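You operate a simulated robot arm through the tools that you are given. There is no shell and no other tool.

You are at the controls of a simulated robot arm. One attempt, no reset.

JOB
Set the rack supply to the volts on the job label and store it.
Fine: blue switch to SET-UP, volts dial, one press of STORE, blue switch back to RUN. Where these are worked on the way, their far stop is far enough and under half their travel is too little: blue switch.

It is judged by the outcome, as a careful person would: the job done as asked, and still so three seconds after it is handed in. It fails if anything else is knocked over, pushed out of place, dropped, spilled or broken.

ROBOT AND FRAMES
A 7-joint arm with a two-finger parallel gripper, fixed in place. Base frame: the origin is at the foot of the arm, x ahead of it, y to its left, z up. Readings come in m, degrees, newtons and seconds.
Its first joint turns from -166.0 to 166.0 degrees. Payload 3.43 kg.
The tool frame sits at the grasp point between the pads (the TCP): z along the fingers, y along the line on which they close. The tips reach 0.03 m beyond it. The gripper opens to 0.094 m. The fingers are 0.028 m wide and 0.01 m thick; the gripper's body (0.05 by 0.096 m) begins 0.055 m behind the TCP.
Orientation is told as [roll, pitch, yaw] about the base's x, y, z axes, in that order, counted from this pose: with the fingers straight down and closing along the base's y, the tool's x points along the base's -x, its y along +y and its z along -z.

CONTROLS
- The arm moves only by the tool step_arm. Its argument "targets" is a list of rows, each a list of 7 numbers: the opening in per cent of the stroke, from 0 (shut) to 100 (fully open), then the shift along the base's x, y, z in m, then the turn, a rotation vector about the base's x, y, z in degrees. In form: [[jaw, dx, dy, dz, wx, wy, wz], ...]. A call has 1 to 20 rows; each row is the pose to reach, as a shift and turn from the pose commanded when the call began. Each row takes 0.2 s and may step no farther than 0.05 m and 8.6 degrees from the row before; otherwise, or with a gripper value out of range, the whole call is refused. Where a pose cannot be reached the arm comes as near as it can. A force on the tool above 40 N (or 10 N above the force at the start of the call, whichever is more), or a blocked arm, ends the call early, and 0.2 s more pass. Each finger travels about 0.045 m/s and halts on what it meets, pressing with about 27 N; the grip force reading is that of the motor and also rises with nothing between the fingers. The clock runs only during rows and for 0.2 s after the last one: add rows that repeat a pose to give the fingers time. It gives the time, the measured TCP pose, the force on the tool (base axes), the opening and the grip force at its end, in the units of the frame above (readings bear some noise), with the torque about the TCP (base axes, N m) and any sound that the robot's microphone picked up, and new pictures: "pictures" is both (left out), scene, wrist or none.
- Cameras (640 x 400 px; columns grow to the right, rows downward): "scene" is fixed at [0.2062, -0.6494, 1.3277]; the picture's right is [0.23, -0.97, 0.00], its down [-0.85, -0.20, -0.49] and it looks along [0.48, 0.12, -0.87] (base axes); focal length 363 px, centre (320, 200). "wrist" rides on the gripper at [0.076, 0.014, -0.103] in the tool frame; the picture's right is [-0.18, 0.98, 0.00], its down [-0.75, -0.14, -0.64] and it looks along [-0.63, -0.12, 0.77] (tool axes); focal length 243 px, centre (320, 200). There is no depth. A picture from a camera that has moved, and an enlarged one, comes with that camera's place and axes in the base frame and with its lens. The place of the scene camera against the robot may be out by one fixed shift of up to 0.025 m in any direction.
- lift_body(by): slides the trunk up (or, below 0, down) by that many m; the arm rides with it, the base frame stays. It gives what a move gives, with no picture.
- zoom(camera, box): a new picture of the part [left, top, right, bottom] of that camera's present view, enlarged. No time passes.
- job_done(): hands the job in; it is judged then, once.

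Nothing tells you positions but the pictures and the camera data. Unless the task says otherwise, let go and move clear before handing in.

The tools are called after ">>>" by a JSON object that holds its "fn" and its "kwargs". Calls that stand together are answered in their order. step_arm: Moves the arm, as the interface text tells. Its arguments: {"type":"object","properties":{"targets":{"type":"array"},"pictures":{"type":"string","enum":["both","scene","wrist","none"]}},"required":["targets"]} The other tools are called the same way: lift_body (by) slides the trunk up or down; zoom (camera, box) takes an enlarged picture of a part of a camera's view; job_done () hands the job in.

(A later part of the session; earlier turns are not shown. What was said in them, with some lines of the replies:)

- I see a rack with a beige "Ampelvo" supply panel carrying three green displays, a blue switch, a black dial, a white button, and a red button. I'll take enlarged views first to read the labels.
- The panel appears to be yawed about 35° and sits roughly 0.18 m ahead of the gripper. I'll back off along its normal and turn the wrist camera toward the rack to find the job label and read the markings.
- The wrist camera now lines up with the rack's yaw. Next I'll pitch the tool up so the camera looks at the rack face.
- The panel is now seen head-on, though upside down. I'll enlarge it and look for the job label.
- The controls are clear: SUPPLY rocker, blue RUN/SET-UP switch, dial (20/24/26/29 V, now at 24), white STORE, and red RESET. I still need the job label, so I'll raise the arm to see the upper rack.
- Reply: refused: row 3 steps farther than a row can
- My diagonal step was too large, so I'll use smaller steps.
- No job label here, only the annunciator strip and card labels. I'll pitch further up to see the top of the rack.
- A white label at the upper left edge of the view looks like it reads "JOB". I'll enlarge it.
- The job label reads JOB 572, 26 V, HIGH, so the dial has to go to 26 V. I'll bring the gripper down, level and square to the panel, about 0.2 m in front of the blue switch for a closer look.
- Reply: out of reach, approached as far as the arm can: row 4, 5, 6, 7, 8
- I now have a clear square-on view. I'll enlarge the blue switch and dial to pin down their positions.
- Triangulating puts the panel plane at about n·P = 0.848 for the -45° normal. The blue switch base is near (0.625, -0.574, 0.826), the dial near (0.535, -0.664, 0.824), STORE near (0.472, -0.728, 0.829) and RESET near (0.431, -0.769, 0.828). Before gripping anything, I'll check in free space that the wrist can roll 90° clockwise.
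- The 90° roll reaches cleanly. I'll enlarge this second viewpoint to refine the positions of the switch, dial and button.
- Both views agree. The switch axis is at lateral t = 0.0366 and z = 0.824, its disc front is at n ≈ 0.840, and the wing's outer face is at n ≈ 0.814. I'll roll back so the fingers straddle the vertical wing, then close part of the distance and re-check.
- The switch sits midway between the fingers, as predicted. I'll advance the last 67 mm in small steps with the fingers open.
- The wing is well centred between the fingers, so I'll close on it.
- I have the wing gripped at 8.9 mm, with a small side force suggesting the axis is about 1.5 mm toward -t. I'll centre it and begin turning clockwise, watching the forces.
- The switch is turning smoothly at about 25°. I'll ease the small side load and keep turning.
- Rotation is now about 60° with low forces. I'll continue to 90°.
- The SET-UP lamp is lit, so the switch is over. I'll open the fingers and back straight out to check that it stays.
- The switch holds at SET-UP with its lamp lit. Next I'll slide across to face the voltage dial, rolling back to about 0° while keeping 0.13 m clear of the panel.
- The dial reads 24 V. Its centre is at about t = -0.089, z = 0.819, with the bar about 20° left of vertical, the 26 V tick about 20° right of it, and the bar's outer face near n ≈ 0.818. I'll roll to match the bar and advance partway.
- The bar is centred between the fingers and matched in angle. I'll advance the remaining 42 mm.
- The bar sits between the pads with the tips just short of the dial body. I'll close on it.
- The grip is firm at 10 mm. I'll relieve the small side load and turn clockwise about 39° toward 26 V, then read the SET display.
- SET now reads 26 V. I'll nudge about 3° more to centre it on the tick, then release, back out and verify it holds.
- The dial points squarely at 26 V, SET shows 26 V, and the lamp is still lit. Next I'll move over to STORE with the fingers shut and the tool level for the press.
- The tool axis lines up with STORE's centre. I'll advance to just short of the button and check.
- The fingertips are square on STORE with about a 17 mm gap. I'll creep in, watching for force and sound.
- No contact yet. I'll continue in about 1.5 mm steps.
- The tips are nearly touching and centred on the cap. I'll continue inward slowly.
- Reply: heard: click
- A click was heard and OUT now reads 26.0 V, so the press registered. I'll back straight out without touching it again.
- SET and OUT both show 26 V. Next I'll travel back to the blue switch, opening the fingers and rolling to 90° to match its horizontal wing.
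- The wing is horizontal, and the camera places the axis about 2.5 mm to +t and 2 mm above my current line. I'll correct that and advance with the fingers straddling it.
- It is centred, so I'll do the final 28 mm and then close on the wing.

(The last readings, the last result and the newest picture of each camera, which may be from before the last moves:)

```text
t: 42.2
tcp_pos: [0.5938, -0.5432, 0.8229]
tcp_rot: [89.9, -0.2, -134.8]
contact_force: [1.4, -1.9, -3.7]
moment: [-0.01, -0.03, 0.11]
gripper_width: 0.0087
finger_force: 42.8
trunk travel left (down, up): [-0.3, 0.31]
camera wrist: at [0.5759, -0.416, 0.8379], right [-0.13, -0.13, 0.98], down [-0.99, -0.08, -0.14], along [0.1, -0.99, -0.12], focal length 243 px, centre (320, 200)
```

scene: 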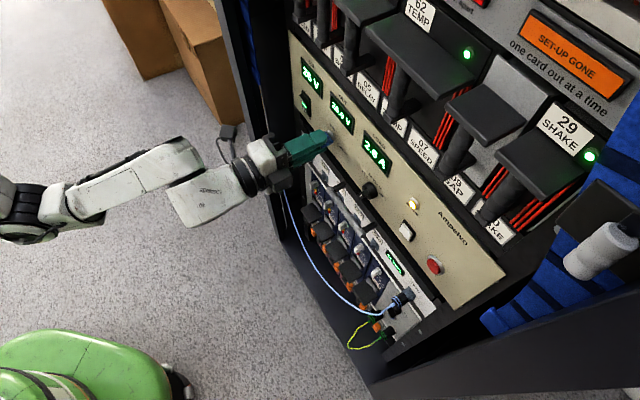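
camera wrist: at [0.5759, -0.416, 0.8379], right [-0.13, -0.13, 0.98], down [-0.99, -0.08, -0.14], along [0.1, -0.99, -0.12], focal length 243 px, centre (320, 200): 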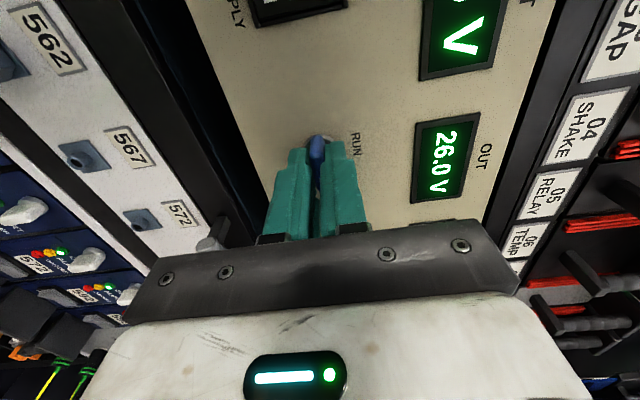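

I have a clean grip with low force. I'll turn it counter-clockwise back toward RUN, halfway first.

>>> {"fn": "step_arm", "kwargs": {"targets": [[0, 0, 0, -0.0004, -5, 5, 0], [0, 0, 0, -0.0004, -10, 10, 0], [0, 0, 0, -0.0004, -15, 15, 0], [0, 0, 0, -0.0004, -20, 20, 0], [0, 0, 0, -0.0004, -25, 25, 0], [0, 0, 0, -0.0004, -30, 30, 0]], "pictures": "wrist"}}

```text
t: 43.6
tcp_pos: [0.5934, -0.544, 0.8217]
tcp_rot: [89.8, -42.5, -134.9]
contact_force: [5.5, -5.2, -7.8]
moment: [-0.29, -0.33, -0.5]
gripper_width: 0.009
finger_force: 42.8
trunk travel left (down, up): [-0.3, 0.31]
camera wrist: at [0.5683, -0.4235, 0.7823], right [0.38, 0.37, 0.85], down [-0.91, -0.01, 0.41], along [0.16, -0.93, 0.34], focal length 243 px, centre (320, 200)
```

wrist: 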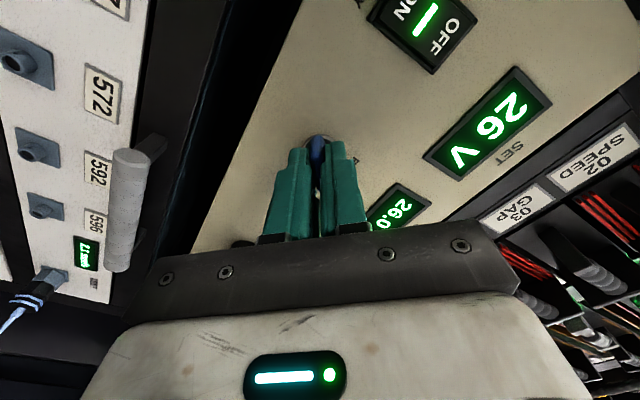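

>>> {"fn": "step_arm", "kwargs": {"targets": [[0, 0.0003, -0.0003, -0.001, -5.6, 5.6, 0], [0, 0.0003, -0.0003, -0.001, -11.2, 11.2, 0], [0, 0.0003, -0.0003, -0.001, -16.8, 16.8, 0], [0, 0.0003, -0.0003, -0.001, -22.4, 22.4, 0], [0, 0.0003, -0.0003, -0.001, -28, 28, 0], [0, 0.0003, -0.0003, -0.001, -33.6, 33.6, 0], [0, 0.0003, -0.0003, -0.001, -33.6, 33.6, 0]]}}

```text
t: 45.2
tcp_pos: [0.594, -0.5435, 0.8207]
tcp_rot: [-47.9, -89.8, 2.8]
contact_force: [-0.9, -0.5, -2.4]
moment: [0.47, 0.37, 0.04]
gripper_width: 0.0089
finger_force: 42.9
trunk travel left (down, up): [-0.3, 0.31]
camera wrist: at [0.5316, -0.4603, 0.7467], right [0.7, 0.69, 0.18], down [-0.55, 0.35, 0.76], along [0.46, -0.63, 0.63], focal length 243 px, centre (320, 200)
```

scene: 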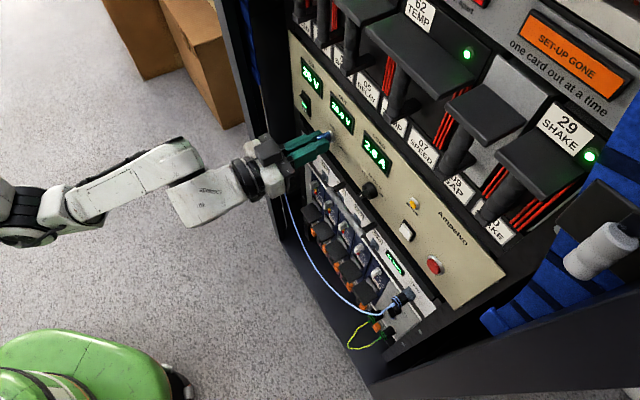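
wrist: 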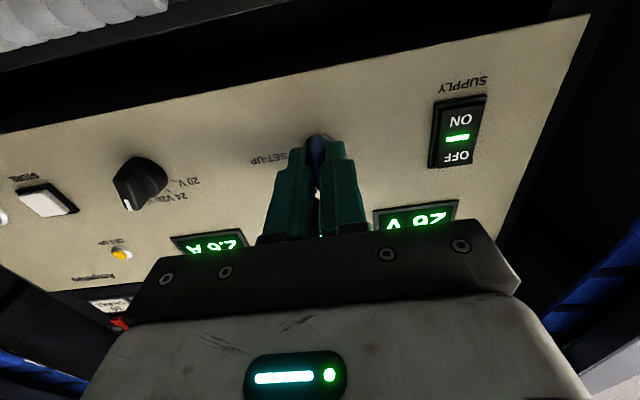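

The switch is back upright and the SET-UP lamp looks off. I'll release and back straight out.

>>> {"fn": "step_arm", "kwargs": {"targets": [[20, 0, 0, 0, 0, 0, 0], [40, 0, 0, 0, 0, 0, 0], [45, 0, 0, 0, 0, 0, 0], [45, -0.015, 0.015, 0, 0, 0, 0], [45, -0.035, 0.035, 0, 0, 0, 0], [45, -0.06, 0.06, 0, 0, 0, 0], [45, -0.09, 0.09, 0, 0, 0, 0], [45, -0.12, 0.12, 0, 0, 0, 0]]}}

```text
t: 47.0
tcp_pos: [0.4743, -0.4218, 0.8219]
tcp_rot: [-9.3, -90.0, -35.7]
contact_force: [0.5, 0.0, 0.2]
moment: [0.01, -0.01, -0.01]
gripper_width: 0.0425
finger_force: 0.0
trunk travel left (down, up): [-0.3, 0.31]
camera wrist: at [0.4127, -0.3388, 0.747], right [0.69, 0.7, 0.18], down [-0.55, 0.35, 0.75], along [0.46, -0.63, 0.63], focal length 243 px, centre (320, 200)
```

scene: 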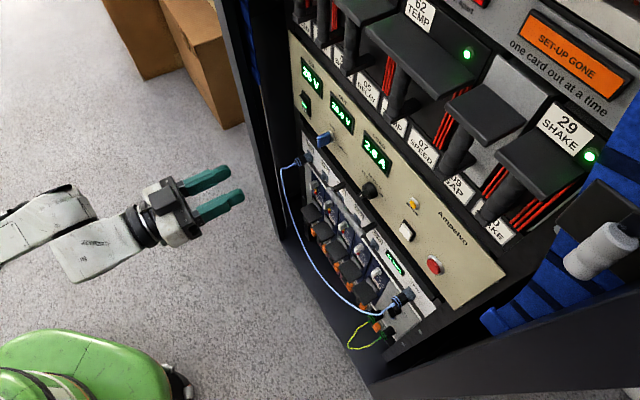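
wrist: 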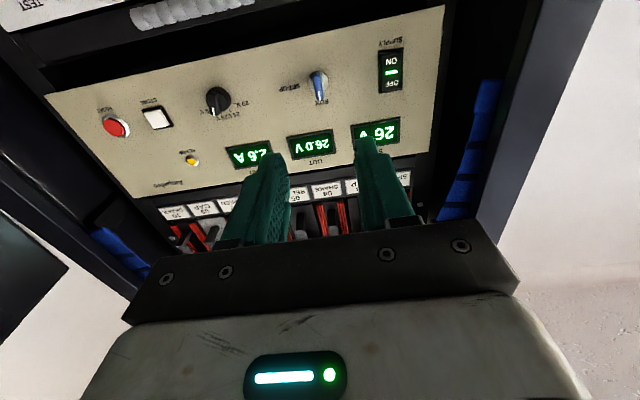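

>>> {"fn": "zoom", "kwargs": {"camera": "wrist", "box": [270, 40, 430, 160]}}

>>> {"fn": "zoom", "kwargs": {"camera": "wrist", "box": [80, 60, 280, 190]}}

>>> {"fn": "zoom", "kwargs": {"camera": "scene", "box": [280, 40, 440, 240]}}

>>> {"fn": "zoom", "kwargs": {"camera": "scene", "box": [260, 130, 460, 370]}}

```text
3.33 times, centred on (350, 100) of wrist
camera zoom: at [0.4127, -0.3388, 0.747], right [0.69, 0.7, 0.18], down [-0.55, 0.35, 0.75], along [0.46, -0.63, 0.63], focal length 809 px, centre (220, 533)
```

zoom: 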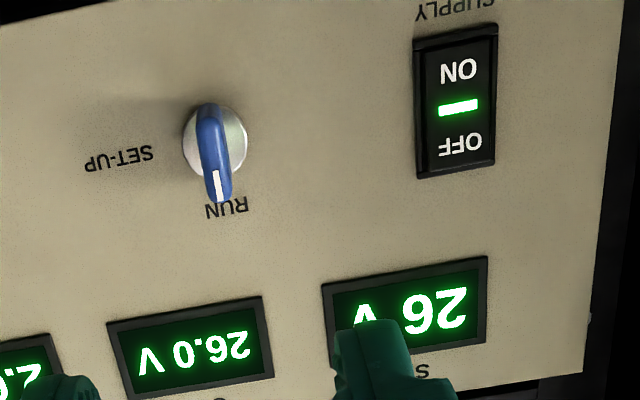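

```text
3.08 times, centred on (180, 125) of wrist
camera zoom: at [0.4127, -0.3388, 0.747], right [0.69, 0.7, 0.18], down [-0.55, 0.35, 0.75], along [0.46, -0.63, 0.63], focal length 746 px, centre (751, 431)
```

zoom: 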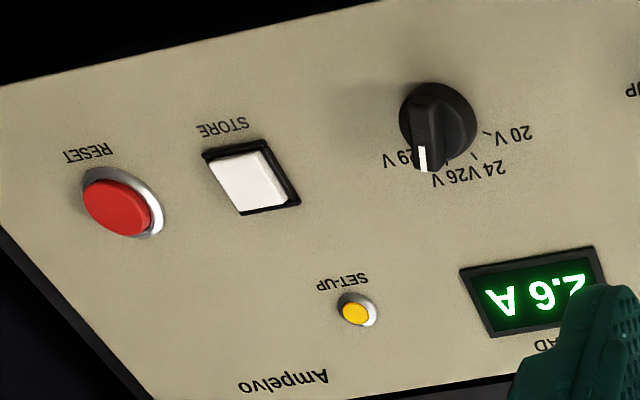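

```text
2.00 times, centred on (360, 140) of scene
camera zoom: at [0.2062, -0.6494, 1.3277], right [0.23, -0.97, 0.0], down [-0.85, -0.2, -0.49], along [0.48, 0.12, -0.87], focal length 726 px, centre (240, 320)
```

zoom: 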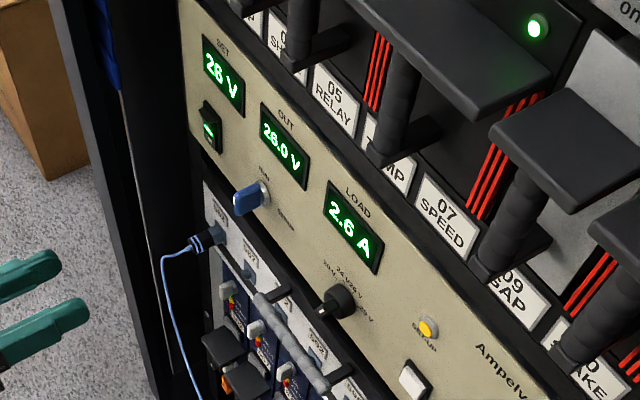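

```text
1.67 times, centred on (360, 250) of scene
camera zoom: at [0.2062, -0.6494, 1.3277], right [0.23, -0.97, 0.0], down [-0.85, -0.2, -0.49], along [0.48, 0.12, -0.87], focal length 605 px, centre (253, 117)
```

zoom: 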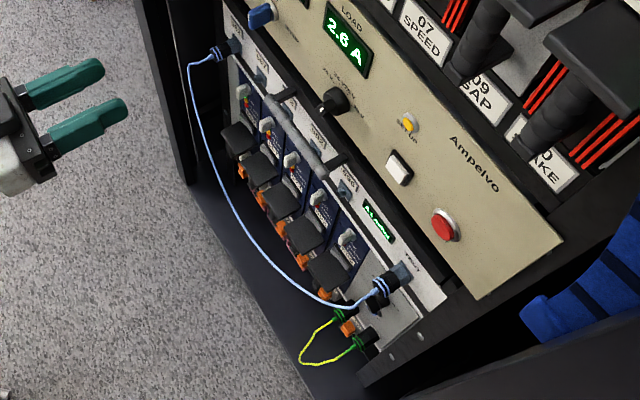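

SET reads 26 V, OUT 26.0 V, the switch is at RUN, the lamp is off and the supply is still on. I'll move a little farther clear and wait a moment to confirm it holds.

>>> {"fn": "step_arm", "kwargs": {"targets": [[45, -0.03, 0.03, 0, 0, 0, 0], [45, -0.06, 0.06, 0, 0, 0, 0], [45, -0.06, 0.06, 0, 0, 0, 0], [45, -0.06, 0.06, 0, 0, 0, 0], [45, -0.06, 0.06, 0, 0, 0, 0], [45, -0.06, 0.06, 0, 0, 0, 0], [45, -0.06, 0.06, 0, 0, 0, 0], [45, -0.06, 0.06, 0, 0, 0, 0], [45, -0.06, 0.06, 0, 0, 0, 0], [45, -0.06, 0.06, 0, 0, 0, 0]]}}

>>> {"fn": "zoom", "kwargs": {"camera": "scene", "box": [280, 40, 440, 240]}}

```text
t: 49.2
tcp_pos: [0.4136, -0.3621, 0.8228]
tcp_rot: [-15.9, -89.9, -29.0]
contact_force: [0.5, 0.2, -0.8]
moment: [0.01, 0.0, 0.01]
gripper_width: 0.0425
finger_force: 0.1
trunk travel left (down, up): [-0.3, 0.31]
camera wrist: at [0.3524, -0.2785, 0.7465], right [0.7, 0.69, 0.18], down [-0.55, 0.35, 0.75], along [0.46, -0.63, 0.63], focal length 243 px, centre (320, 200)
```

scene: 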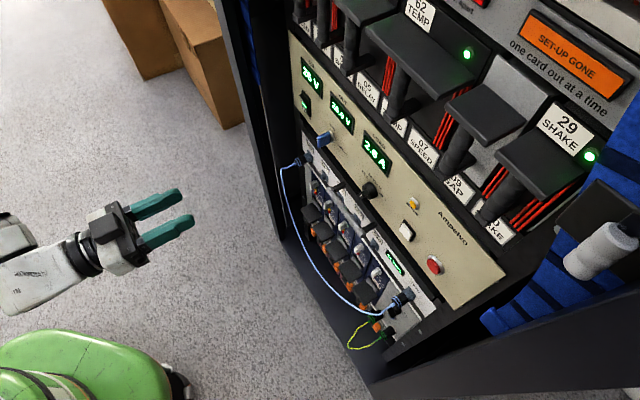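
wrist: 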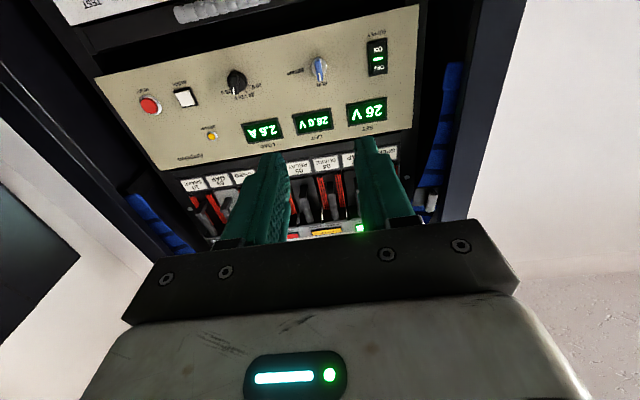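

```text
2.00 times, centred on (360, 140) of scene
camera zoom: at [0.2062, -0.6494, 1.3277], right [0.23, -0.97, 0.0], down [-0.85, -0.2, -0.49], along [0.48, 0.12, -0.87], focal length 726 px, centre (240, 320)
```

zoom: 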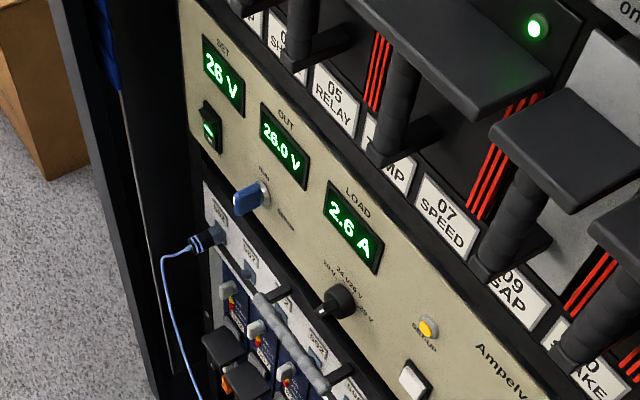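

Nothing has changed after the wait: SET 26 V, OUT 26.0 V, switch at RUN, SET-UP lamp off, and the arm clear of the rack. I'm handing the job in.

>>> {"fn": "job_done", "kwargs": {}}

```text
The job is handed in.
```

The rack supply is set to 26 V, as the job label (JOB 572) asks, and the setting is stored. I handed the job in.

- **Store:** one press of STORE. A click was heard, and OUT went from 24.0 V to 26.0 V.
- **Panel state at hand-in:** SET 26 V, OUT 26.0 V, blue switch at RUN, SET-UP lamp off, supply still on. It was unchanged when I looked again about two seconds after backing off.
- **Surroundings:** I saw nothing knocked or moved, and I did not touch RESET or the SUPPLY switch. The gripper is open and clear of the rack.

The label also says "HIGH". I took that as not part of the voltage setting and did nothing about it.
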